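You operate a simulated robot arm through the tools that you are given. There is no shell and no other tool. Be economical: measure what you need, move in short steps, check, and stop when the job is done.

You run a simulated two-armed robot. Do the job below in one go: nothing can be reset, and whatever is moved stays where it is left.

TASK
Pick up the shackle from the black bench top with one hand, pass it to the other hand and put it on the top of the blue tool chest.

Only the result counts: the job must be done as asked and must still hold three seconds after the hand-in. Knocking over, shifting, dropping, spilling or breaking anything else fails it.

THE ROBOT
Two 7-joint arms with two-finger parallel grippers on one trunk, on a base that drives. Base frame: it is fixed to the floor where the robot stands at the start and does not move with it; the origin is under the middle of the robot, x ahead of it, y to its left, z up; the surface under the hand at the start is at about z = 0.82. Readings come in m, degrees, newtons and seconds.
The left shoulder is at the start at [0.07, 0.133, 1.126], the right one opposite. With the tool pointing down near the work surface each hand reaches from about 0.18 to 0.64 m from the robot's upright axis, wherever it stands, measured 20 degrees to its own side. Places, roughly: top of the blue tool chest [0.8, 2.1, 1]. Payload 1.57 kg a hand.
The TCP of each hand is the grasp point between the finger pads, 0.03 m short of the fingertips. In the tool frame z runs along the fingers and y along their closing line. Largest opening 0.08 m; finger width 0.017, thickness 0.012; the body of the gripper, 0.04 by 0.082 m, starts 0.08 m behind the TCP.
Orientation is that of the tool frame in the base frame, as a unit quaternion [x, y, z, w]. With the fingers straight down and closing along the base's y, the tool's x points along the base's -x, its y along +y and its z along -z.

THE INTERFACE
- The arms move only by the tool jog_arm. It takes "left_plan", "right_plan" or both (then of equal length, played together; a hand with none holds still); each is a list of rows, each a list of 7 numbers: the shift along the tool's x, y, z in m, then the turn, a rotation vector about the tool's x, y, z in degrees, then the opening, from 0 (shut) to 1 (fully open). In form: [[tx, ty, tz, wx, wy, wz, jaw], ...]. A call has 1 to 8 rows; each row shifts and turns the commanded pose from where the row before left it, along the tool's axes as they then stand. Rows are played at 5 a second. More than 0.05 m and 8.6 degrees between two rows, or a gripper value outside its range, and nothing of the call is played. A pose out of reach is approached as far as the arm can. The call stops where the force on the tool passes 40 N (or 10 N more than at its start, if that is more) or the arm is blocked; 0.2 s more then pass. The fingers move at their own pace (about 0.153 m/s each) and stop on an object; they squeeze with about 41 N. The grip force told is the motor's: it shows also when the fingers shut on nothing. Time passes only in rows, and 0.2 s behind the last, so rows that do not move let the fingers close. It gives the time, the measured TCP pose, the force on the tool (base axes), the opening and the grip force at its end, in the units of the frame above (readings bear some noise), with the torque about the TCP (base axes, N m) and any sound that the robot's microphone picked up, and new pictures: "views" is both (left out), scene, wrist or none (wrist: the cameras of the hands that moved).
- Cameras (640 x 400 px; columns grow to the right, rows downward): "scene" is now at [0.1332, -0.018, 1.3483]; the picture's right is [-0.22, -0.98, 0.00], its down [-0.62, 0.14, -0.77] and it looks along [0.75, -0.17, -0.64] (base axes); focal length 270 px, centre (320, 200). "left" rides on the left gripper at [0.072, 0.007, -0.122] in its tool frame; the picture's right is [-0.09, 1.00, 0.00], its down [-0.84, -0.08, -0.54] and it looks along [-0.54, -0.05, 0.84] (tool axes); focal length 238 px, centre (320, 200). "right" rides on the right gripper at [0.072, -0.007, -0.122] in its tool frame; the picture's right is [0.09, 1.00, 0.00], its down [-0.84, 0.08, -0.54] and it looks along [-0.54, 0.05, 0.84] (tool axes); focal length 238 px, centre (320, 200). There is no depth. A picture from a camera that has moved, and an enlarged one, comes with that camera's place and axes in the base frame and with its lens.
- slide_trunk(by): slides the trunk up (or, below 0, down) by that many m; the arms and the scene camera ride with it, the base frame stays. It gives what a move gives, with no picture.
- base_move(legs): drives the robot by 1 to 6 legs, each [ahead, left, turn to the left] in m, m and degrees, along the robot's own axes; the way and the turn of a leg run together, so that a leg with both is an arc; at most 1.5 m and 180 degrees a leg. The arms and the cameras ride along, it lands a little off, and it stops where it bumps. It gives what a move gives, and a new picture of the scene camera.
- pan_tilt(pan, tilt): turns the head with the scene camera to pan (to the left, within 86 degrees either way) and tilt (down, from -29 to 69), counted from straight ahead of the robot. It gives what a move gives, and a new picture of the scene camera.
- inspect(camera, box): a new picture of the part [left, top, right, bottom] of that camera's present view, enlarged. The clock stands still meanwhile.
- close_job(): hands the job in; it is judged then, once.

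Work in short steps. Places have to be worked out from the pictures, the camera data and where the tool is seen: move nearer, look again, correct. Check each grasp and each placing, and mend what went wrong. You have 120 turns and 260 pictures in all, those below and enlarged ones among them. Open the grippers and draw the arms clear of the work before you hand the job in, unless the task says otherwise.

The tools are called after "Emit:" as name(argument=value, ...) on one line, values as JSON. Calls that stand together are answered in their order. jog_arm: Moves the arms, as the interface text tells. Its arguments: {"type":"object","properties":{"left_plan":{"type":"array","items":{"type":"array","items":{"type":"number"}}},"right_plan":{"type":"array","items":{"type":"array","items":{"type":"number"}}},"views":{"type":"string","enum":["both","scene","wrist","none"]}},"required":[]} The other tools are called the same way: slide_trunk (by) slides the trunk up or down; base_move (legs) drives the base; pan_tilt (pan, tilt) turns the head that bears the scene camera; inspect (camera, box) takes an enlarged picture of a part of a camera's view; close_job () hands the job in.

At the start:

```text
time: 0.0
left_tool_pos: [0.4484, 0.033, 1.0429]
left_orientation: [0.0, 1.0, 0.0, 0.0]
left_wrist_force: [-0.6, 0.6, -0.1]
left_ft_torque: [0.01, 0.01, -0.04]
left_width: 0.0798
left_gripper_force: 0.1
right_tool_pos: [0.4246, -0.3314, 0.9974]
right_orientation: [-0.001, 1.0, 0.0, 0.0]
right_wrist_force: [-0.4, 0.5, 0.7]
right_ft_torque: [-0.05, 0.03, 0.01]
right_width: 0.0798
right_gripper_force: 0.1
trunk travel left (down, up): [-0.7, 0.24]
robot x, y, heading: [-0.0009, -0.0005, -0.2]
head pan, tilt: [-12.7, 39.7]
```

scene: 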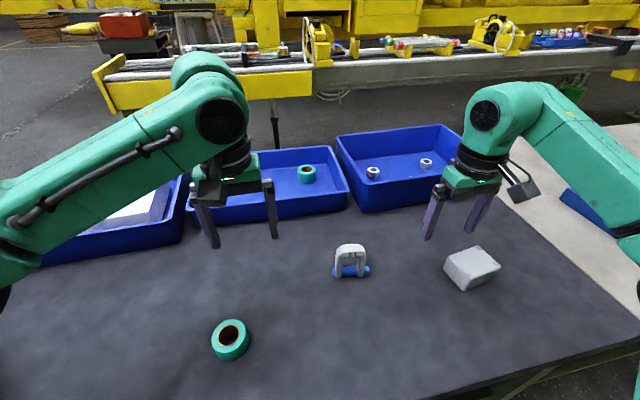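
right: 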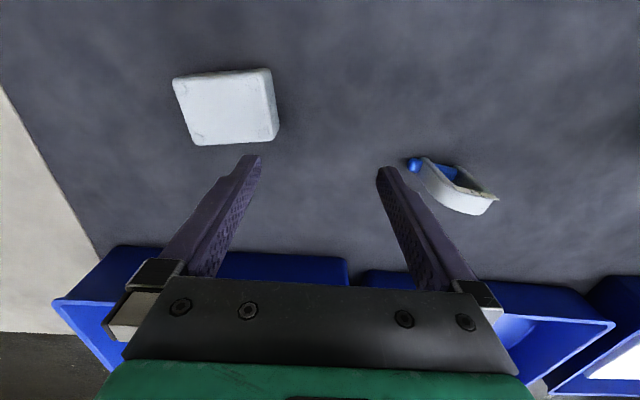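
left: 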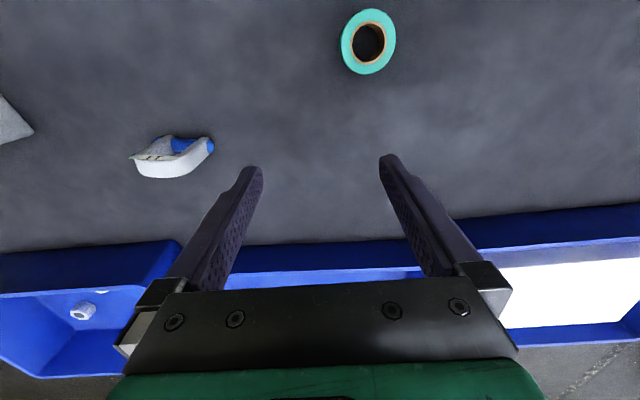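

I'll look closely at the shackle first; roughly I judge it at [0.50, -0.17, 0.83].

Emit:
inspect(camera="scene", box=[300, 220, 400, 300])

Emit:
inspect(camera="right", box=[380, 130, 520, 230])

Emit:
pan_tilt(pan=65, tilt=20)

```text
5.00 times, centred on (350, 260) of scene
camera zoom: at [0.1332, -0.018, 1.3483], right [-0.22, -0.98, 0.0], down [-0.62, 0.14, -0.77], along [0.75, -0.17, -0.64], focal length 1352 px, centre (170, -100)
```

zoom: 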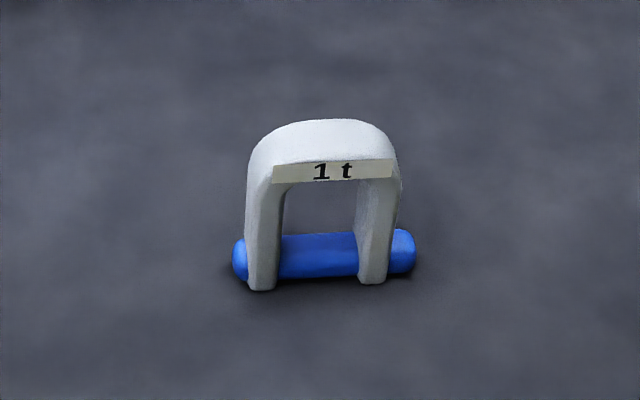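

```text
4.00 times, centred on (450, 180) of right
camera zoom: at [0.3535, -0.3384, 1.1199], right [-0.09, 1.0, 0.0], down [0.84, 0.08, 0.54], along [0.54, 0.05, -0.84], focal length 953 px, centre (-200, 280)
```

zoom: 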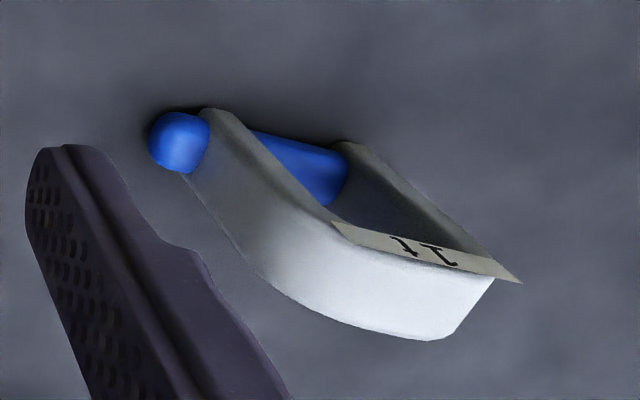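

```text
time: 1.5
left_tool_pos: [0.4475, 0.0334, 1.0418]
left_orientation: [0.0, 1.0, 0.0, 0.0]
left_wrist_force: [-0.5, 0.2, 0.0]
left_ft_torque: [-0.02, 0.02, -0.02]
left_width: 0.0803
left_gripper_force: 0.1
right_tool_pos: [0.4257, -0.3318, 0.9982]
right_orientation: [0.001, 1.0, 0.001, 0.0]
right_wrist_force: [-0.7, 0.4, 0.2]
right_ft_torque: [0.0, 0.04, 0.0]
right_width: 0.0799
right_gripper_force: 0.1
trunk travel left (down, up): [-0.7, 0.24]
robot x, y, heading: [0.0041, -0.0012, -0.0]
head pan, tilt: [65.0, 20.0]
camera scene: at [0.0896, 0.0851, 1.3793], right [0.91, -0.42, 0.0], down [-0.14, -0.31, -0.94], along [0.4, 0.85, -0.34], focal length 270 px, centre (320, 200)
```

scene: 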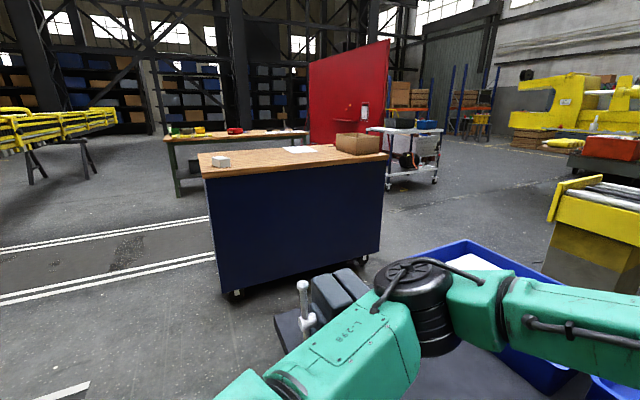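

The shackle stands upright on its pin (bow top ≈ [0.48,-0.165,0.91]), plane nearly along y. I plan to let the right hand grip the right shoulder of the bow tilted, and the left hand take the left shoulder; first yaw both hands so they close along x.

Emit:
jog_arm(right_plan=[[0, 0, 0, 0, 0, -8.5, 1], [0, 0, 0, 0, 0, -8.5, 1], [0, 0, 0, 0, 0, -8.5, 1], [0, 0, 0, 0, 0, -8.5, 1], [0, 0, 0, 0, 0, -8.5, 1], [0, 0, 0, 0, 0, -8.5, 1], [0, 0, 0, 0, 0, -8.5, 1], [0, 0, 0, 0, 0, -8.5, 1]], left_plan=[[0, 0, 0, 0, 0, 8.5, 1], [0, 0, 0, 0, 0, 8.5, 1], [0, 0, 0, 0, 0, 8.5, 1], [0, 0, 0, 0, 0, 8.5, 1], [0, 0, 0, 0, 0, 8.5, 1], [0, 0, 0, 0, 0, 8.5, 1], [0, 0, 0, 0, 0, 8.5, 1], [0, 0, 0, 0, 0, 8.5, 1]], views="none")

Emit:
pan_tilt(pan=-10, tilt=42)

```text
time: 3.3
left_tool_pos: [0.4483, 0.035, 1.0439]
left_orientation: [0.56, 0.828, -0.001, 0.001]
left_wrist_force: [-0.2, 0.4, -0.6]
left_ft_torque: [-0.03, -0.01, 0.0]
left_width: 0.0799
left_gripper_force: 0.1
right_tool_pos: [0.3526, -0.2425, 1.0112]
right_orientation: [-0.267, 0.964, -0.011, 0.001]
right_wrist_force: [-0.4, 0.7, -0.1]
right_ft_torque: [-0.05, 0.0, -0.01]
right_width: 0.0801
right_gripper_force: 0.0
right hand out of reach, approached as far as the arm can: row 1, 2, 3, 4, 5, 6, 7, 8
trunk travel left (down, up): [-0.7, 0.24]
robot x, y, heading: [0.0017, 0.0018, -0.1]
head pan, tilt: [65.0, 20.0]
```

```text
time: 4.8
left_tool_pos: [0.4489, 0.0343, 1.0437]
left_orientation: [0.558, 0.83, -0.001, 0.0]
left_wrist_force: [-0.4, 0.8, 1.0]
left_ft_torque: [0.03, 0.02, 0.01]
left_width: 0.0798
left_gripper_force: 0.1
right_tool_pos: [0.3544, -0.2457, 1.0107]
right_orientation: [-0.264, 0.964, -0.009, 0.002]
right_wrist_force: [0.7, 0.0, 0.3]
right_ft_torque: [0.0, 0.02, 0.02]
right_width: 0.0799
right_gripper_force: 0.1
trunk travel left (down, up): [-0.7, 0.24]
robot x, y, heading: [-0.0024, -0.0023, -0.0]
head pan, tilt: [-10.0, 42.0]
camera scene: at [0.1325, -0.0137, 1.345], right [-0.17, -0.98, 0.0], down [-0.66, 0.12, -0.74], along [0.73, -0.13, -0.67], focal length 270 px, centre (320, 200)
```

scene: 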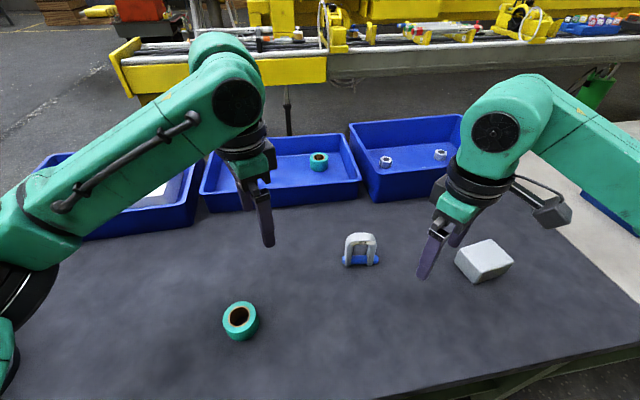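

The left yawed fine, the right hit a reach limit out at its side. I'll move the right hand toward the centre, staying above the shackle, and see whether it reaches the yaw there.

Emit:
jog_arm(right_plan=[[-0.044, 0.011, -0.007, 0, 0, 0, 1], [-0.044, 0.011, -0.007, 0, 0, 0, 1], [-0.044, 0.011, -0.007, 0, 0, 0, 1], [-0.044, 0.011, -0.007, 0, 0, 0, 1], [0, 0, 0, 0, 0, 0, 1]], views="scene")

```text
time: 6.0
left_tool_pos: [0.4475, 0.0319, 1.0436]
left_orientation: [0.559, 0.829, 0.0, 0.0]
left_wrist_force: [-0.1, 1.3, 0.1]
left_ft_torque: [0.02, 0.03, -0.01]
left_width: 0.0801
left_gripper_force: 0.0
right_tool_pos: [0.4786, -0.1138, 1.0393]
right_orientation: [-0.282, 0.96, -0.002, 0.001]
right_wrist_force: [1.2, 0.6, -0.4]
right_ft_torque: [0.07, -0.02, 0.02]
right_width: 0.0798
right_gripper_force: 0.0
trunk travel left (down, up): [-0.7, 0.24]
robot x, y, heading: [0.0005, 0.0029, -0.2]
head pan, tilt: [-10.0, 42.0]
camera scene: at [0.1315, -0.0149, 1.3451], right [-0.17, -0.98, 0.0], down [-0.66, 0.12, -0.74], along [0.73, -0.13, -0.67], focal length 270 px, centre (320, 200)
```

scene: 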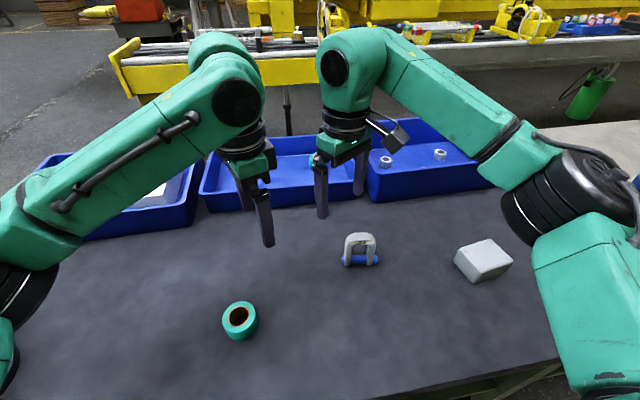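

The limit clears nearer the centre. I'll continue the right yaw here while shifting the left hand away by 0.1 m.

Emit:
jog_arm(right_plan=[[0, 0, 0, 0, 0, -8.3, 1], [0, 0, 0, 0, 0, -8.3, 1], [0, 0, 0, 0, 0, -8.3, 1], [0, 0, 0, 0, 0, -8.3, 1], [0, 0, 0, 0, 0, -8.3, 1], [0, 0, 0, 0, 0, -8.3, 1]], left_plan=[[0.04, 0.016, 0, 0, 0, 0, 1], [0.04, 0.016, 0, 0, 0, 0, 1], [0.013, 0.006, 0, 0, 0, 0, 1], [0, 0, 0, 0, 0, 0, 1], [0, 0, 0, 0, 0, 0, 1], [0, 0, 0, 0, 0, 0, 1]], views="both")

```text
time: 7.4
left_tool_pos: [0.4477, 0.1344, 1.0425]
left_orientation: [0.559, 0.829, 0.0, 0.0]
left_wrist_force: [-0.4, 0.7, -0.3]
left_ft_torque: [-0.03, -0.04, 0.03]
left_width: 0.08
left_gripper_force: 0.1
right_tool_pos: [0.4096, -0.0891, 1.0523]
right_orientation: [-0.408, 0.913, -0.004, 0.004]
right_wrist_force: [0.2, -0.9, -0.1]
right_ft_torque: [0.0, -0.01, 0.02]
right_width: 0.0801
right_gripper_force: 0.1
right hand out of reach, approached as far as the arm can: row 1, 2, 3, 4, 5, 6
trunk travel left (down, up): [-0.7, 0.24]
robot x, y, heading: [-0.0005, -0.0, 0.3]
head pan, tilt: [-10.0, 42.0]
camera scene: at [0.131, -0.0133, 1.3451], right [-0.17, -0.98, 0.0], down [-0.66, 0.12, -0.74], along [0.73, -0.13, -0.67], focal length 270 px, centre (320, 200)
camera right: at [0.3662, -0.1476, 1.1746], right [-0.8, 0.6, -0.01], down [0.5, 0.68, 0.54], along [0.33, 0.43, -0.84], focal length 238 px, centre (320, 200)
camera left: at [0.4266, 0.2036, 1.166], right [0.96, 0.29, 0.0], down [0.24, -0.8, 0.54], along [0.16, -0.52, -0.84], focal length 238 px, centre (320, 200)
```

scene: 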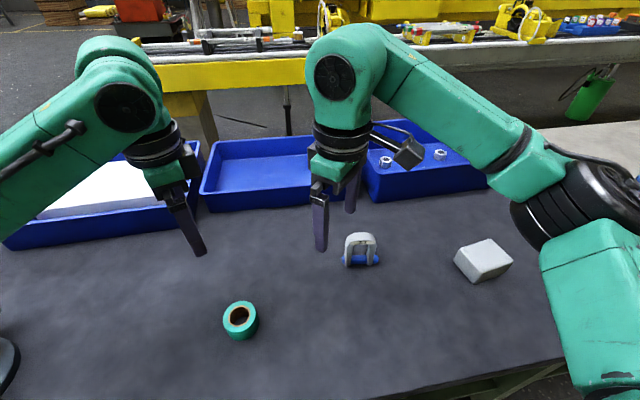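
right: 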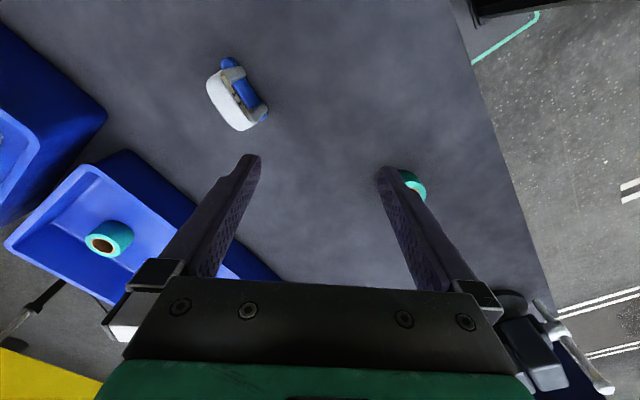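
left: 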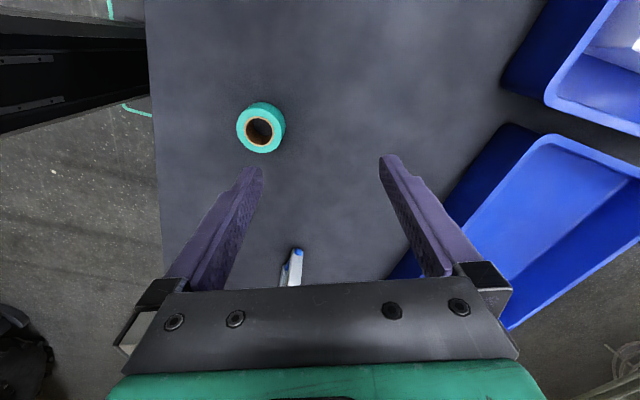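

The right arm limits near 48° this way, so I'll use the opposite yaw (−98°) for the right hand instead. Move back right a bit and turn the other way.

Emit:
jog_arm(right_plan=[[0.021, -0.037, 0, 0, 0, 0, 1], [0.021, -0.037, 0, 0, 0, 0, 1], [0.021, -0.037, 0, 0, 0, 0, 1], [0, 0, 0, 0, 0, 8.5, 1], [0, 0, 0, 0, 0, 8.5, 1], [0, 0, 0, 0, 0, 8.5, 1], [0, 0, 0, 0, 0, 8.5, 1], [0, 0, 0, 0, 0, 8.5, 1]], views="none")

Emit:
jog_arm(right_plan=[[0, 0, 0, 0, 0, 8.5, 1], [0, 0, 0, 0, 0, 8.5, 1], [0, 0, 0, 0, 0, 8.5, 1], [0, 0, 0, 0, 0, 8.5, 1], [0, 0, 0, 0, 0, 8.5, 1], [0, 0, 0, 0, 0, 8.5, 1], [0, 0, 0, 0, 0, 8.5, 1], [0, 0, 0, 0, 0, 8.5, 1]], views="both")

```text
time: 9.2
left_tool_pos: [0.4486, 0.1338, 1.0429]
left_orientation: [0.559, 0.829, 0.0, 0.0]
left_wrist_force: [1.1, -0.7, 0.6]
left_ft_torque: [-0.03, 0.01, -0.05]
left_width: 0.0802
left_gripper_force: 0.1
right_tool_pos: [0.368, -0.141, 1.0468]
right_orientation: [-0.06, 0.998, -0.002, 0.0]
right_wrist_force: [-0.5, 1.2, -0.4]
right_ft_torque: [0.02, -0.02, -0.03]
right_width: 0.0797
right_gripper_force: 0.0
right hand out of reach, approached as far as the arm can: row 1, 2, 3
trunk travel left (down, up): [-0.7, 0.24]
robot x, y, heading: [0.0007, 0.0013, 0.1]
head pan, tilt: [-10.0, 42.0]
```

```text
time: 11.0
left_tool_pos: [0.4485, 0.1347, 1.0427]
left_orientation: [0.559, 0.829, 0.0, 0.0]
left_wrist_force: [0.2, 0.6, -0.8]
left_ft_torque: [0.02, 0.0, 0.0]
left_width: 0.0801
left_gripper_force: 0.1
right_tool_pos: [0.3707, -0.1412, 1.0463]
right_orientation: [0.509, 0.861, -0.001, 0.002]
right_wrist_force: [-0.3, -0.2, 0.1]
right_ft_torque: [-0.01, 0.03, -0.03]
right_width: 0.0799
right_gripper_force: 0.0
trunk travel left (down, up): [-0.7, 0.24]
robot x, y, heading: [0.0003, -0.0005, -0.0]
head pan, tilt: [-10.0, 42.0]
camera scene: at [0.1325, -0.0137, 1.345], right [-0.17, -0.98, 0.0], down [-0.66, 0.12, -0.74], along [0.73, -0.13, -0.67], focal length 270 px, centre (320, 200)
camera right: at [0.329, -0.0804, 1.1693], right [0.83, 0.56, 0.0], down [0.47, -0.69, 0.54], along [0.3, -0.45, -0.84], focal length 238 px, centre (320, 200)
```

scene: 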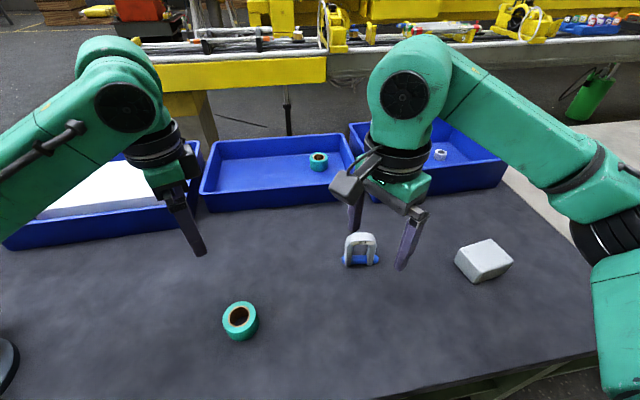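
right: 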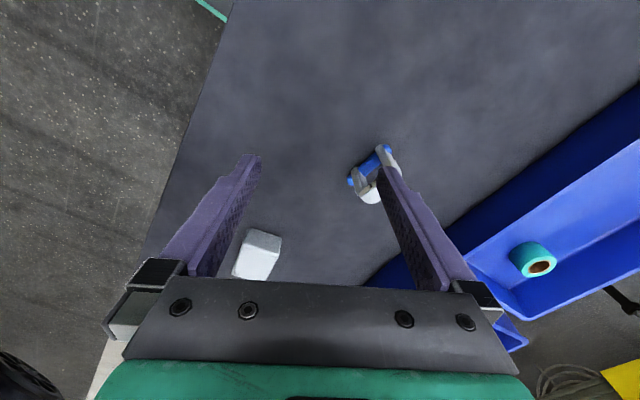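

Opposite yaw works. Finish the yaw to −98° and start tilting 24° about tool y (fingers toward +y).

Emit:
jog_arm(right_plan=[[0, 0, -0.01, 0, 0, 7.3, 1], [0, 0, -0.01, 0, 0, 7.3, 1], [0, 0, 0, 0, 0, 7.3, 1], [0, 0, 0, 0, 0, 7.3, 1], [0, 0, 0, 0, 0, 7.3, 1], [0, 0, 0, 0, 8, 0, 1], [0, 0, 0, 0, 8, 0, 1], [0, 0, 0, 0, 8, 0, 1]], views="both")

```text
time: 12.8
left_tool_pos: [0.4495, 0.1335, 1.0429]
left_orientation: [0.559, 0.829, -0.001, 0.0]
left_wrist_force: [-0.2, 0.0, 0.4]
left_ft_torque: [-0.01, 0.0, 0.01]
left_width: 0.0801
left_gripper_force: 0.0
right_tool_pos: [0.3677, -0.1417, 1.0684]
right_orientation: [0.735, 0.645, 0.156, -0.136]
right_wrist_force: [-0.6, -0.8, 1.0]
right_ft_torque: [-0.01, -0.03, 0.02]
right_width: 0.08
right_gripper_force: 0.0
trunk travel left (down, up): [-0.7, 0.24]
robot x, y, heading: [-0.0002, 0.0003, -0.2]
head pan, tilt: [-10.0, 42.0]
camera scene: at [0.132, -0.0147, 1.345], right [-0.17, -0.98, 0.0], down [-0.66, 0.12, -0.74], along [0.73, -0.13, -0.67], focal length 270 px, centre (320, 200)
camera right: at [0.3642, -0.1246, 1.2088], right [1.0, -0.05, 0.04], down [-0.05, -0.99, 0.16], along [0.03, -0.16, -0.99], focal length 238 px, centre (320, 200)
```

scene: 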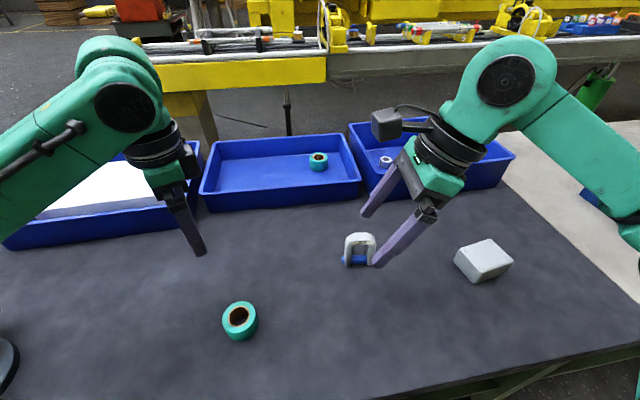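
right: 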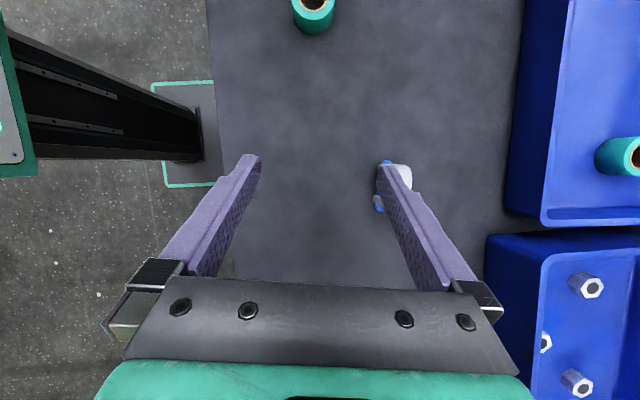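

Add the last 16° of tilt and slide along tool y to bring the shackle plane between the fingers, still high.

Emit:
jog_arm(right_plan=[[0, 0, 0, 0, 8, 0, 1], [0, 0, 0, 0, 8, 0, 1], [-0.02, 0.04, 0, 0, 0, 0, 1], [-0.02, 0.04, 0, 0, 0, 0, 1], [-0.02, 0.04, 0, 0, 0, 0, 1], [-0.03, 0, 0, 0, 0, 0, 1], [0, 0, 0, 0, 0, 0, 1]], views="both")

```text
time: 14.4
left_tool_pos: [0.4494, 0.1344, 1.0433]
left_orientation: [0.558, 0.83, 0.0, 0.001]
left_wrist_force: [0.2, 0.2, -0.6]
left_ft_torque: [-0.02, 0.02, 0.02]
left_width: 0.0803
left_gripper_force: 0.0
right_tool_pos: [0.4785, -0.2247, 1.0108]
right_orientation: [0.707, 0.62, 0.256, -0.223]
right_wrist_force: [-0.1, -0.7, -0.5]
right_ft_torque: [-0.02, 0.01, -0.02]
right_width: 0.0803
right_gripper_force: 0.1
trunk travel left (down, up): [-0.7, 0.24]
robot x, y, heading: [-0.0028, -0.0008, 0.1]
head pan, tilt: [-10.0, 42.0]
camera scene: at [0.1325, -0.0132, 1.345], right [-0.17, -0.98, 0.0], down [-0.66, 0.12, -0.74], along [0.73, -0.13, -0.67], focal length 270 px, centre (320, 200)
camera right: at [0.4689, -0.2465, 1.1501], right [1.0, -0.06, 0.06], down [-0.05, -0.99, -0.12], along [0.07, 0.12, -0.99], focal length 238 px, centre (320, 200)
```

scene: 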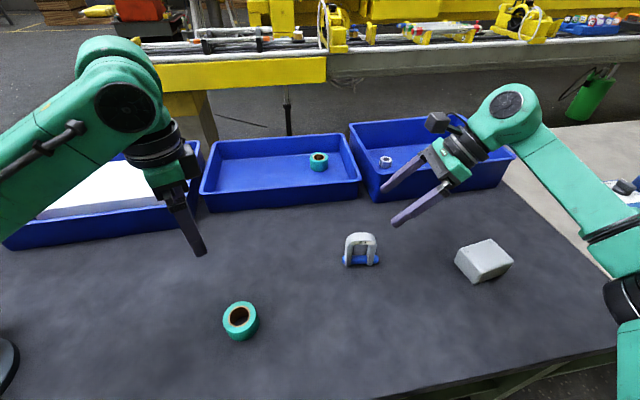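
right: 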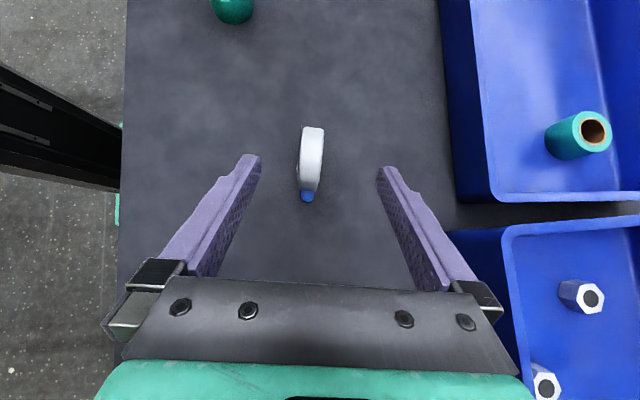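

From above, the shackle is centred at about [0.480,-0.172], 22 mm thick, well aligned. I'll lower along −tool x and then approach part way along tool z.

Emit:
jog_arm(right_plan=[[-0.026, -0.001, 0, 0, 0, 0, 1], [-0.0255, -0.001, 0, 0, 0, 0, 1], [0, 0, 0.03, 0, 0, 0, 1], [0, 0, 0.03, 0, 0, 0, 1], [0, 0, 0, 0, 0, 0, 1]], views="both")

Emit:
inspect(camera="scene", box=[310, 180, 450, 290])

```text
time: 15.6
left_tool_pos: [0.4492, 0.1339, 1.0432]
left_orientation: [0.559, 0.829, 0.0, 0.0]
left_wrist_force: [-0.7, 0.4, 0.9]
left_ft_torque: [-0.02, 0.01, 0.01]
left_width: 0.08
left_gripper_force: 0.0
right_tool_pos: [0.4766, -0.2257, 0.9319]
right_orientation: [0.707, 0.62, 0.257, -0.224]
right_wrist_force: [0.6, -0.5, 0.9]
right_ft_torque: [0.03, -0.03, -0.01]
right_width: 0.08
right_gripper_force: 0.0
trunk travel left (down, up): [-0.7, 0.24]
robot x, y, heading: [0.0023, -0.0034, 0.2]
head pan, tilt: [-10.0, 42.0]
camera scene: at [0.1322, -0.014, 1.345], right [-0.17, -0.98, 0.0], down [-0.66, 0.12, -0.74], along [0.73, -0.13, -0.67], focal length 270 px, centre (320, 200)
camera right: at [0.4669, -0.2474, 1.0714], right [1.0, -0.06, 0.06], down [-0.05, -0.99, -0.12], along [0.07, 0.12, -0.99], focal length 238 px, centre (320, 200)
```

scene: 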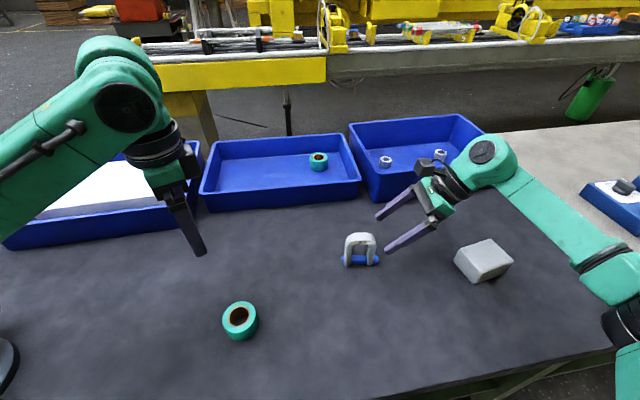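
right: 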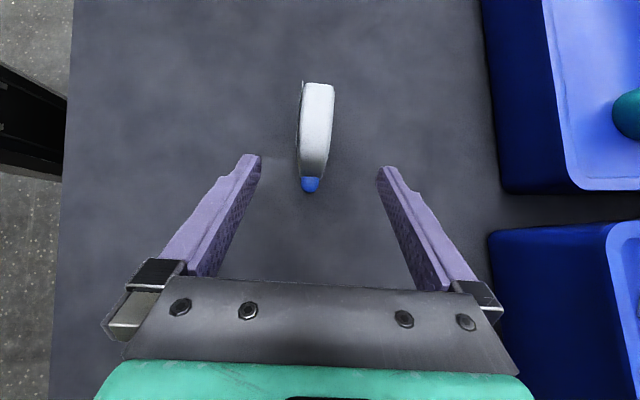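

```text
3.64 times, centred on (380, 235) of scene
camera zoom: at [0.1322, -0.014, 1.345], right [-0.17, -0.98, 0.0], down [-0.66, 0.12, -0.74], along [0.73, -0.13, -0.67], focal length 984 px, centre (102, 73)
```

zoom: 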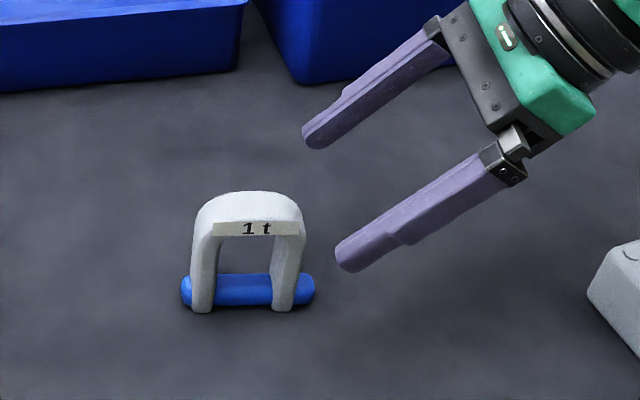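

Alignment is good; advance the last 4 cm and close on the right shoulder of the bow.

Emit:
jog_arm(right_plan=[[0, 0, 0.02, 0, 0, 0, 1], [0, 0, 0.02, 0, 0, 0, 1], [0, 0, 0, 0, 0, 0, 1]], views="wrist")

Emit:
inspect(camera="scene", box=[310, 190, 430, 280])

```text
time: 16.4
left_tool_pos: [0.4504, 0.133, 1.0428]
left_orientation: [0.56, 0.829, 0.0, 0.001]
left_wrist_force: [0.8, -0.2, -0.1]
left_ft_torque: [-0.03, 0.0, 0.01]
left_width: 0.08
left_gripper_force: 0.1
right_tool_pos: [0.4804, -0.1995, 0.9007]
right_orientation: [0.707, 0.62, 0.256, -0.224]
right_wrist_force: [-1.0, -0.4, -0.8]
right_ft_torque: [0.01, 0.01, 0.01]
right_width: 0.0803
right_gripper_force: 0.1
trunk travel left (down, up): [-0.7, 0.24]
robot x, y, heading: [-0.0003, 0.0028, -0.0]
head pan, tilt: [-10.0, 42.0]
camera right: at [0.4707, -0.2218, 1.0404], right [1.0, -0.06, 0.06], down [-0.05, -0.99, -0.12], along [0.07, 0.12, -0.99], focal length 238 px, centre (320, 200)
```

right: 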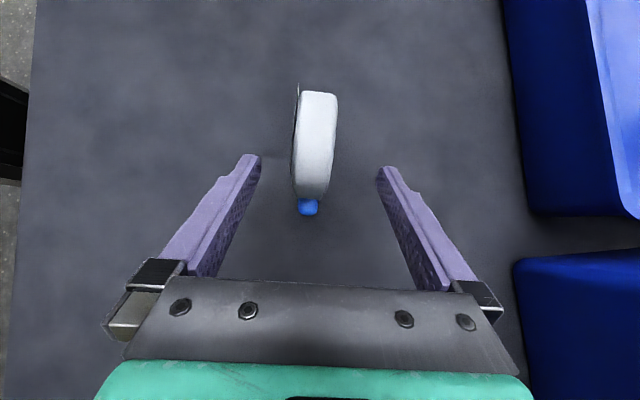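

```text
4.44 times, centred on (370, 235) of scene
camera zoom: at [0.1323, -0.0139, 1.345], right [-0.17, -0.98, 0.0], down [-0.66, 0.12, -0.74], along [0.73, -0.13, -0.67], focal length 1202 px, centre (98, 44)
```

zoom: 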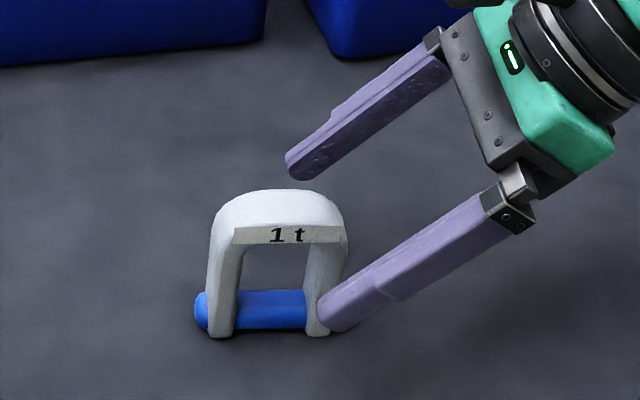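

The strap lies between the pads about 1 cm ahead of the TCP. Close now (with a 2 mm centring shift).

Emit:
jog_arm(right_plan=[[0, -0.002, 0, 0, 0, 0, 1], [0, 0, 0, 0, 0, 0, 0.5], [0, 0, 0, 0, 0, 0, 0], [0, 0, 0, 0, 0, 0, 0], [0, 0, 0, 0, 0, 0, 0]], views="wrist")

Emit:
inspect(camera="scene", box=[310, 190, 430, 280])

```text
time: 17.6
left_tool_pos: [0.4494, 0.1333, 1.0427]
left_orientation: [0.559, 0.829, 0.0, 0.0]
left_wrist_force: [0.4, -0.3, 0.2]
left_ft_torque: [0.01, -0.04, 0.03]
left_width: 0.0802
left_gripper_force: 0.1
right_tool_pos: [0.4778, -0.2004, 0.9003]
right_orientation: [0.707, 0.62, 0.257, -0.224]
right_wrist_force: [0.4, -0.1, 0.1]
right_ft_torque: [0.09, -0.15, -0.09]
right_width: 0.024
right_gripper_force: 36.0
trunk travel left (down, up): [-0.7, 0.24]
robot x, y, heading: [-0.0031, -0.0012, 0.0]
head pan, tilt: [-10.0, 42.0]
camera right: at [0.4694, -0.2219, 1.0405], right [1.0, -0.06, 0.06], down [-0.05, -0.99, -0.12], along [0.07, 0.12, -0.99], focal length 238 px, centre (320, 200)
```

right: 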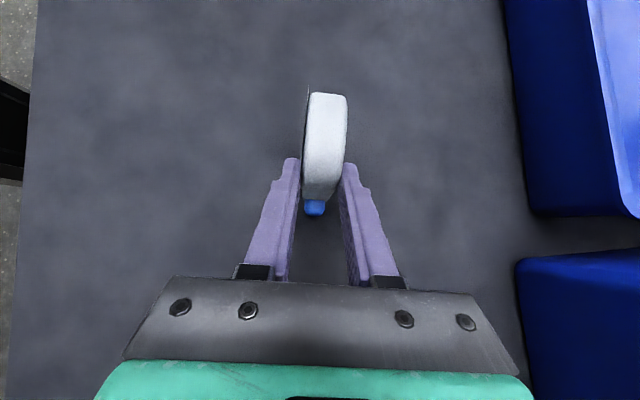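

```text
4.44 times, centred on (370, 235) of scene
camera zoom: at [0.1327, -0.014, 1.345], right [-0.17, -0.98, 0.0], down [-0.66, 0.12, -0.74], along [0.73, -0.13, -0.67], focal length 1202 px, centre (98, 44)
```

zoom: 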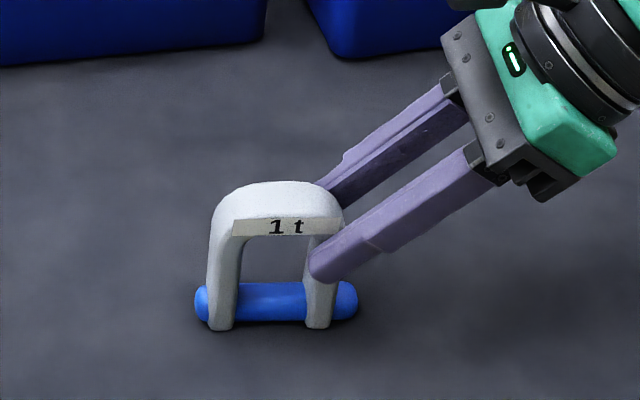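

Gripped (24 mm, 36 N) on the right shoulder. Lift straight up 0.14 m.

Emit:
jog_arm(right_plan=[[0.0225, 0, -0.0268, 0, 0, 0, 0], [0.0225, 0, -0.0268, 0, 0, 0, 0], [0.0225, 0, -0.0268, 0, 0, 0, 0], [0.0225, 0, -0.0268, 0, 0, 0, 0], [0, 0, 0, 0, 0, 0, 0]], views="both")

```text
time: 18.8
left_tool_pos: [0.4502, 0.1333, 1.042]
left_orientation: [0.559, 0.829, -0.001, -0.001]
left_wrist_force: [0.4, 0.2, -0.4]
left_ft_torque: [-0.03, -0.01, 0.0]
left_width: 0.0801
left_gripper_force: 0.1
right_tool_pos: [0.4775, -0.2008, 1.0417]
right_orientation: [0.707, 0.62, 0.256, -0.225]
right_wrist_force: [0.5, 0.5, -3.0]
right_ft_torque: [-0.12, 0.02, -0.01]
right_width: 0.0238
right_gripper_force: 36.0
trunk travel left (down, up): [-0.7, 0.24]
robot x, y, heading: [-0.0035, 0.0002, 0.0]
head pan, tilt: [-10.0, 42.0]
camera scene: at [0.1334, -0.0143, 1.3448], right [-0.17, -0.98, 0.0], down [-0.66, 0.12, -0.74], along [0.73, -0.13, -0.67], focal length 270 px, centre (320, 200)
camera right: at [0.4692, -0.2221, 1.181], right [1.0, -0.06, 0.06], down [-0.05, -0.99, -0.12], along [0.07, 0.12, -0.99], focal length 238 px, centre (320, 200)
```

scene: 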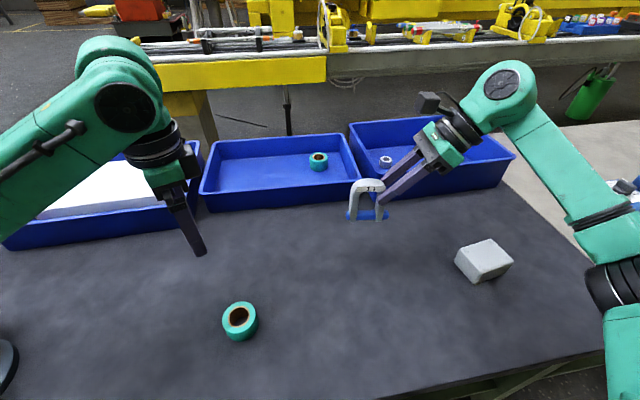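
right: 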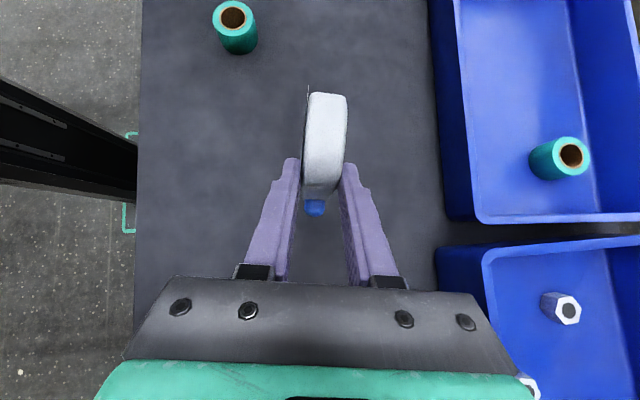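

Lifted. Now orient the left hand to match: 30° more yaw, then tilt 40° toward the shackle, staying in place.

Emit:
jog_arm(left_plan=[[0, 0, 0, 0, 0, 7.4, 1], [0, 0, 0, 0, 0, 7.4, 1], [0, 0, 0, 0, 0, 7.4, 1], [0, 0, 0, 0, 0, 7.4, 1], [0, 0, 0, 0, -8, 0, 1], [0, 0, 0, 0, -8, 0, 1], [0, 0, 0, 0, -8, 0, 1], [0, 0, 0, 0, -8, 0, 1]], views="both")

```text
time: 20.6
left_tool_pos: [0.45, 0.1344, 1.0421]
left_orientation: [0.722, 0.634, -0.208, 0.183]
left_wrist_force: [0.2, 0.0, 0.6]
left_ft_torque: [0.02, 0.0, -0.02]
left_width: 0.0802
left_gripper_force: 0.0
right_tool_pos: [0.479, -0.1982, 1.0407]
right_orientation: [0.707, 0.62, 0.256, -0.224]
right_wrist_force: [-1.1, 0.0, -4.2]
right_ft_torque: [-0.15, 0.02, -0.01]
right_width: 0.024
right_gripper_force: 36.0
trunk travel left (down, up): [-0.7, 0.24]
robot x, y, heading: [0.001, -0.0035, -0.0]
head pan, tilt: [-10.0, 42.0]
camera scene: at [0.1332, -0.0128, 1.3449], right [-0.17, -0.98, 0.0], down [-0.66, 0.12, -0.74], along [0.73, -0.13, -0.67], focal length 270 px, centre (320, 200)
camera left: at [0.472, 0.2576, 1.108], right [0.98, -0.21, 0.05], down [-0.13, -0.41, 0.9], along [-0.17, -0.89, -0.42], focal length 238 px, centre (320, 200)
```

scene: 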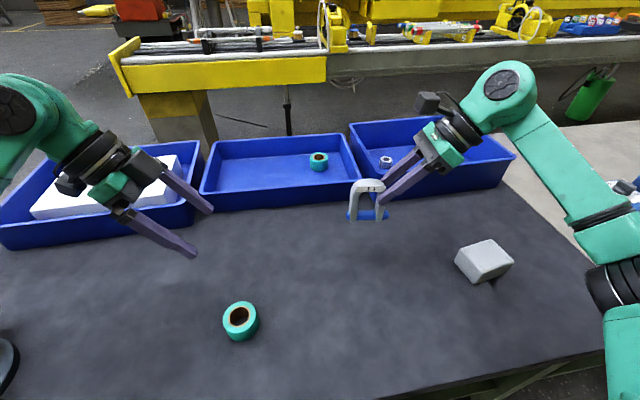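
left: 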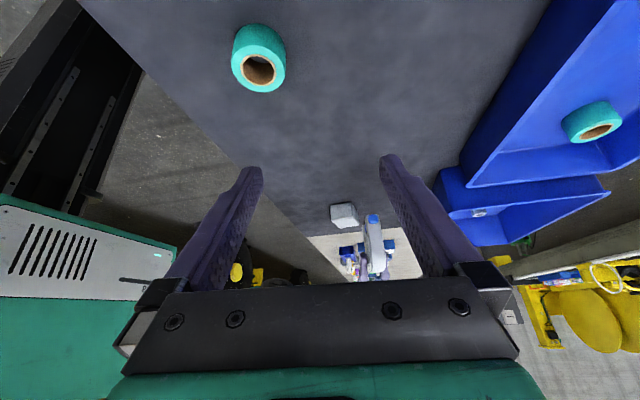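

Left orientation reached at 32° tilt, which is enough. Move the left hand toward a pre-grasp point above the left shoulder of the bow.

Emit:
jog_arm(left_plan=[[-0.0368, 0.012, 0.005, 0, 0, 0, 1], [-0.0368, 0.012, 0.005, 0, 0, 0, 1], [-0.0368, 0.012, 0.005, 0, 0, 0, 1], [-0.0368, 0.012, 0.005, 0, 0, 0, 1], [-0.0368, 0.012, 0.01, 0, 0, 0, 1], [0, 0, 0, 0, 0, 0, 1]], views="both")

Emit:
inspect(camera="scene", box=[250, 90, 470, 240])

```text
time: 22.0
left_tool_pos: [0.4855, -0.0438, 1.1149]
left_orientation: [0.723, 0.633, -0.208, 0.181]
left_wrist_force: [-0.5, -0.1, -0.4]
left_ft_torque: [-0.02, -0.01, 0.03]
left_width: 0.0802
left_gripper_force: 0.1
right_tool_pos: [0.4788, -0.1997, 1.042]
right_orientation: [0.707, 0.619, 0.257, -0.224]
right_wrist_force: [-0.1, 0.3, -3.3]
right_ft_torque: [-0.13, 0.03, -0.02]
right_width: 0.0238
right_gripper_force: 36.0
trunk travel left (down, up): [-0.7, 0.24]
robot x, y, heading: [0.0076, 0.0016, 0.1]
head pan, tilt: [-10.0, 42.0]
camera scene: at [0.1331, -0.0128, 1.3449], right [-0.17, -0.98, 0.0], down [-0.66, 0.12, -0.74], along [0.73, -0.13, -0.67], focal length 270 px, centre (320, 200)
camera left: at [0.5086, 0.0795, 1.1797], right [0.98, -0.21, 0.05], down [-0.13, -0.41, 0.9], along [-0.17, -0.89, -0.43], focal length 238 px, centre (320, 200)
```

scene: 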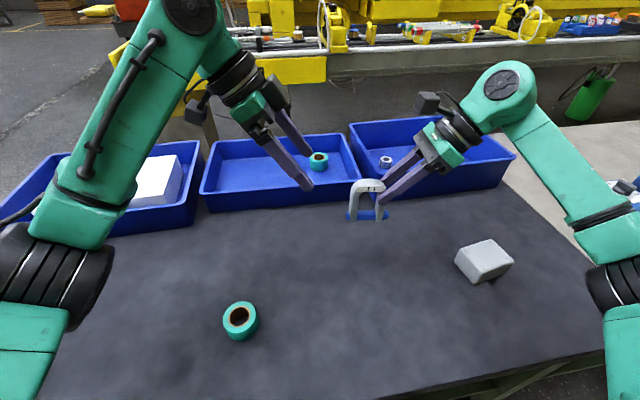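
left: 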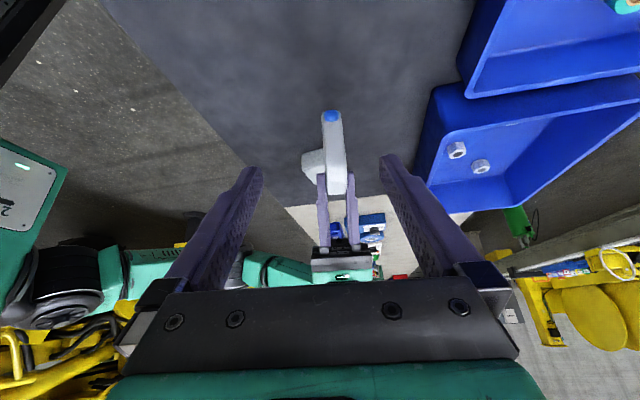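

```text
2.67 times, centred on (360, 165) of scene
camera zoom: at [0.1331, -0.0128, 1.3449], right [-0.17, -0.98, 0.0], down [-0.66, 0.12, -0.74], along [0.73, -0.13, -0.67], focal length 721 px, centre (213, 293)
```

zoom: 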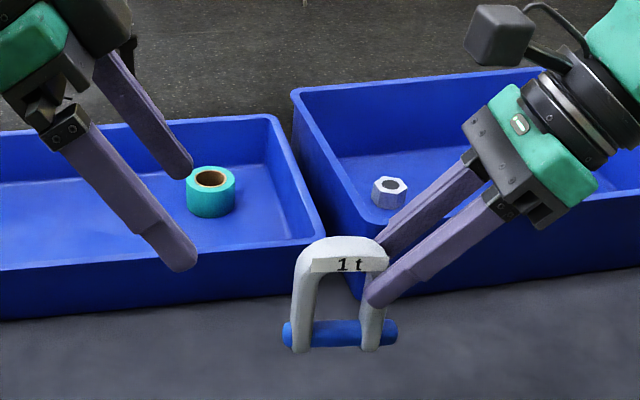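

The shackle's left shoulder works out to about [0.487,-0.137,1.035]. Shift to the approach line and go 6 cm in, then check.

Emit:
jog_arm(left_plan=[[-0.036, 0.0136, 0, 0, 0, 0, 1], [0, 0, 0.03, 0, 0, 0, 1], [0, 0, 0.03, 0, 0, 0, 1], [0, 0, 0, 0, 0, 0, 1]], views="wrist")

Emit:
inspect(camera="scene", box=[280, 110, 440, 230])

```text
time: 23.0
left_tool_pos: [0.4909, -0.1109, 1.0815]
left_orientation: [0.723, 0.634, -0.208, 0.182]
left_wrist_force: [-0.5, -0.4, 0.4]
left_ft_torque: [0.02, 0.04, 0.03]
left_width: 0.0801
left_gripper_force: 0.0
right_tool_pos: [0.4782, -0.1997, 1.0407]
right_orientation: [0.707, 0.62, 0.256, -0.224]
right_wrist_force: [-0.4, 0.1, -4.1]
right_ft_torque: [-0.15, 0.02, 0.0]
right_width: 0.0241
right_gripper_force: 36.4
trunk travel left (down, up): [-0.7, 0.24]
robot x, y, heading: [-0.0024, -0.0015, 0.0]
head pan, tilt: [-10.0, 42.0]
camera left: at [0.5134, 0.0136, 1.1479], right [0.98, -0.21, 0.05], down [-0.13, -0.41, 0.9], along [-0.17, -0.89, -0.43], focal length 238 px, centre (320, 200)
```

left: 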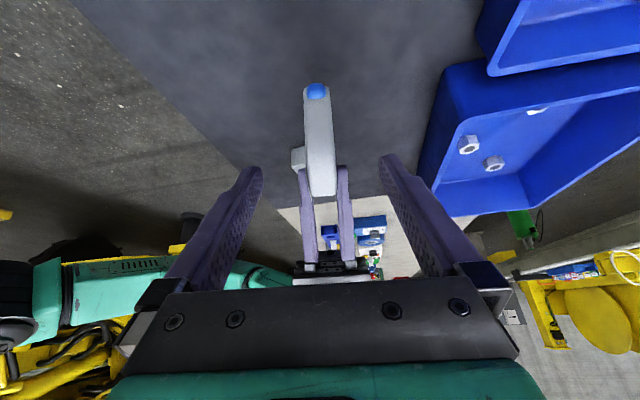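

```text
3.33 times, centred on (360, 170) of scene
camera zoom: at [0.1328, -0.0145, 1.3449], right [-0.17, -0.98, 0.0], down [-0.66, 0.12, -0.74], along [0.73, -0.13, -0.67], focal length 902 px, centre (187, 300)
```

zoom: 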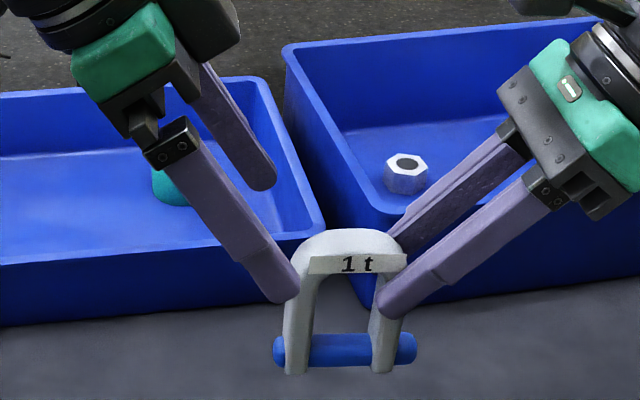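

Centred between the left fingers. Advance 4.5 cm and check before closing.

Emit:
jog_arm(left_plan=[[0, 0, 0.023, 0, 0, 0, 1], [0, 0, 0.022, 0, 0, 0, 1], [0, 0, 0, 0, 0, 0, 1]], views="wrist")

Emit:
inspect(camera="scene", box=[300, 130, 420, 220])

```text
time: 23.8
left_tool_pos: [0.4889, -0.1321, 1.0457]
left_orientation: [0.722, 0.633, -0.208, 0.183]
left_wrist_force: [0.6, 0.3, 0.4]
left_ft_torque: [-0.02, 0.0, 0.02]
left_width: 0.0802
left_gripper_force: 0.1
right_tool_pos: [0.4788, -0.1998, 1.0412]
right_orientation: [0.707, 0.62, 0.256, -0.224]
right_wrist_force: [0.5, 0.0, -4.0]
right_ft_torque: [-0.17, -0.01, 0.01]
right_width: 0.0236
right_gripper_force: 35.6
trunk travel left (down, up): [-0.7, 0.24]
robot x, y, heading: [0.0013, 0.0037, -0.0]
head pan, tilt: [-10.0, 42.0]
camera left: at [0.5108, -0.0087, 1.1102], right [0.98, -0.21, 0.05], down [-0.13, -0.41, 0.9], along [-0.17, -0.89, -0.43], focal length 238 px, centre (320, 200)
```

left: 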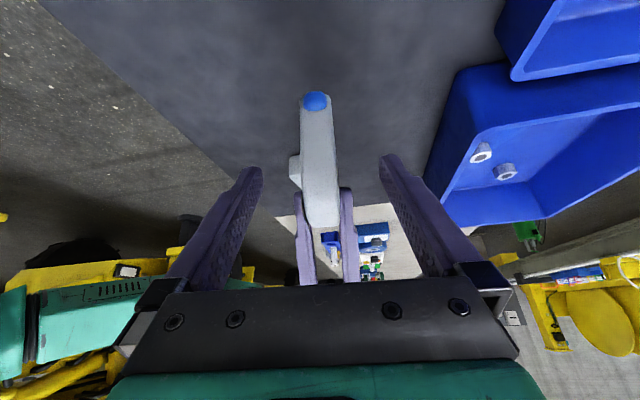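

```text
4.44 times, centred on (360, 175) of scene
camera zoom: at [0.1331, -0.0136, 1.3449], right [-0.17, -0.98, 0.0], down [-0.66, 0.12, -0.74], along [0.73, -0.13, -0.67], focal length 1202 px, centre (142, 311)
```

zoom: 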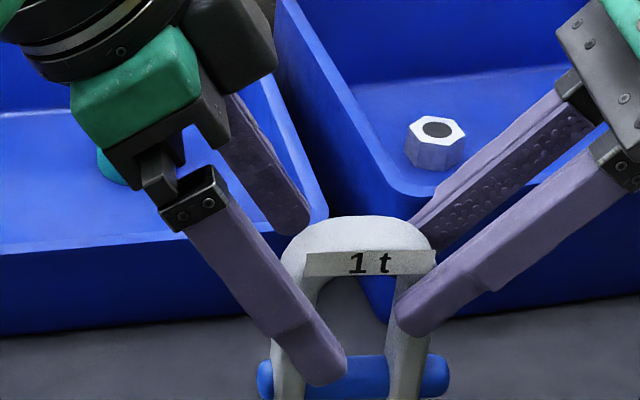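

The left leg/shoulder is between the left pads and clear of the right fingertips. Close the left gripper, right still holding.

Emit:
jog_arm(left_plan=[[0, 0, 0, 0, 0, 0, 0.5], [0, 0, 0, 0, 0, 0, 0], [0, 0, 0, 0, 0, 0, 0], [0, 0, 0, 0, 0, 0, 0]], views="wrist")

Emit:
inspect(camera="scene", box=[300, 130, 420, 220])

```text
time: 24.8
left_tool_pos: [0.4886, -0.1318, 1.0451]
left_orientation: [0.723, 0.633, -0.208, 0.18]
left_wrist_force: [-0.2, 0.3, -0.2]
left_ft_torque: [0.06, 0.13, -0.12]
left_width: 0.0241
left_gripper_force: 35.9
right_tool_pos: [0.4786, -0.1994, 1.041]
right_orientation: [0.707, 0.62, 0.257, -0.224]
right_wrist_force: [-0.2, -0.5, -3.3]
right_ft_torque: [-0.13, -0.1, 0.07]
right_width: 0.024
right_gripper_force: 35.6
trunk travel left (down, up): [-0.7, 0.24]
robot x, y, heading: [-0.0017, 0.0027, 0.0]
head pan, tilt: [-10.0, 42.0]
camera left: at [0.5108, -0.009, 1.1103], right [0.98, -0.21, 0.05], down [-0.13, -0.41, 0.9], along [-0.17, -0.89, -0.43], focal length 238 px, centre (320, 200)
```

left: 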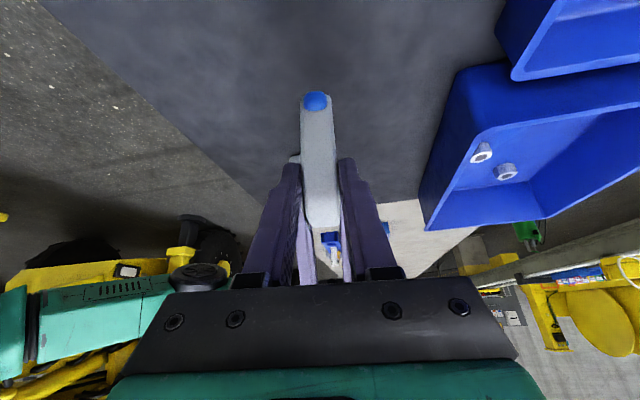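

```text
4.44 times, centred on (360, 175) of scene
camera zoom: at [0.1332, -0.014, 1.3449], right [-0.17, -0.98, 0.0], down [-0.66, 0.12, -0.74], along [0.73, -0.13, -0.67], focal length 1202 px, centre (142, 311)
```

zoom: 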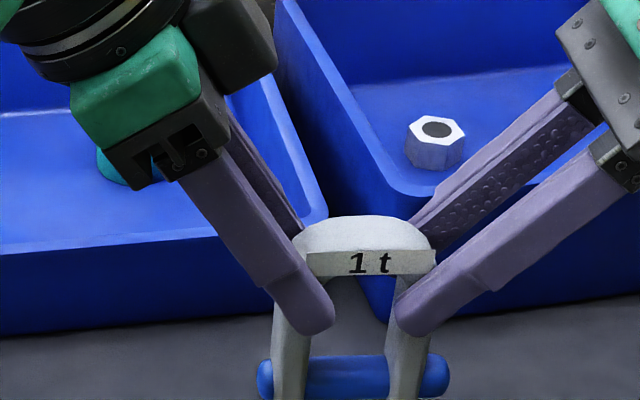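

Both hands hold it (24 mm each). Open the right hand and back it straight out along its fingers.

Emit:
jog_arm(right_plan=[[0, 0, 0, 0, 0, 0, 0.6], [0, 0, 0, 0, 0, 0, 1], [0, 0, 0, 0, 0, 0, 1], [0, 0, -0.03, 0, 0, 0, 1], [0, 0, -0.04, 0, 0, 0, 1], [0, 0, -0.04, 0, 0, 0, 1]], views="scene")

Emit:
inspect(camera="left", box=[220, 60, 420, 260])

```text
time: 26.2
left_tool_pos: [0.4879, -0.1323, 1.0441]
left_orientation: [0.722, 0.634, -0.207, 0.182]
left_wrist_force: [0.7, 0.4, 0.0]
left_ft_torque: [0.13, -0.04, -0.01]
left_width: 0.0236
left_gripper_force: 35.6
right_tool_pos: [0.468, -0.2699, 1.1251]
right_orientation: [0.707, 0.62, 0.256, -0.225]
right_wrist_force: [-0.3, 0.1, 0.4]
right_ft_torque: [0.01, 0.0, -0.03]
right_width: 0.0799
right_gripper_force: 0.1
trunk travel left (down, up): [-0.7, 0.24]
robot x, y, heading: [-0.0009, 0.002, 0.1]
head pan, tilt: [-10.0, 42.0]
camera scene: at [0.1328, -0.0142, 1.3449], right [-0.17, -0.98, 0.0], down [-0.66, 0.12, -0.74], along [0.73, -0.13, -0.67], focal length 270 px, centre (320, 200)
```

scene: 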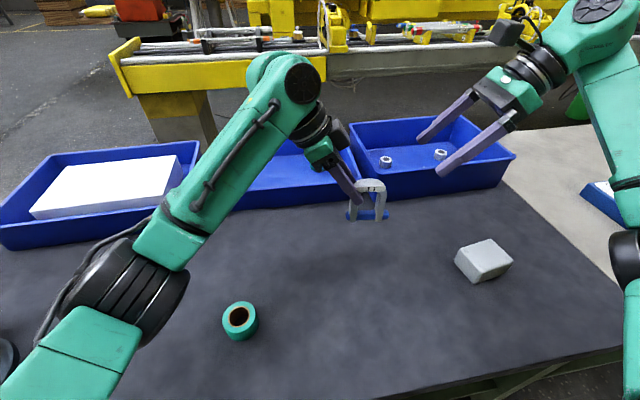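

```text
2.00 times, centred on (320, 160) of left
camera zoom: at [0.5105, -0.0091, 1.1104], right [0.98, -0.21, 0.05], down [-0.13, -0.41, 0.9], along [-0.17, -0.89, -0.43], focal length 477 px, centre (320, 280)
```

zoom: 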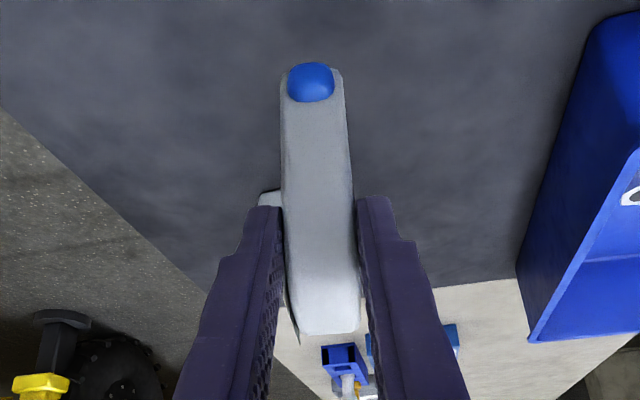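

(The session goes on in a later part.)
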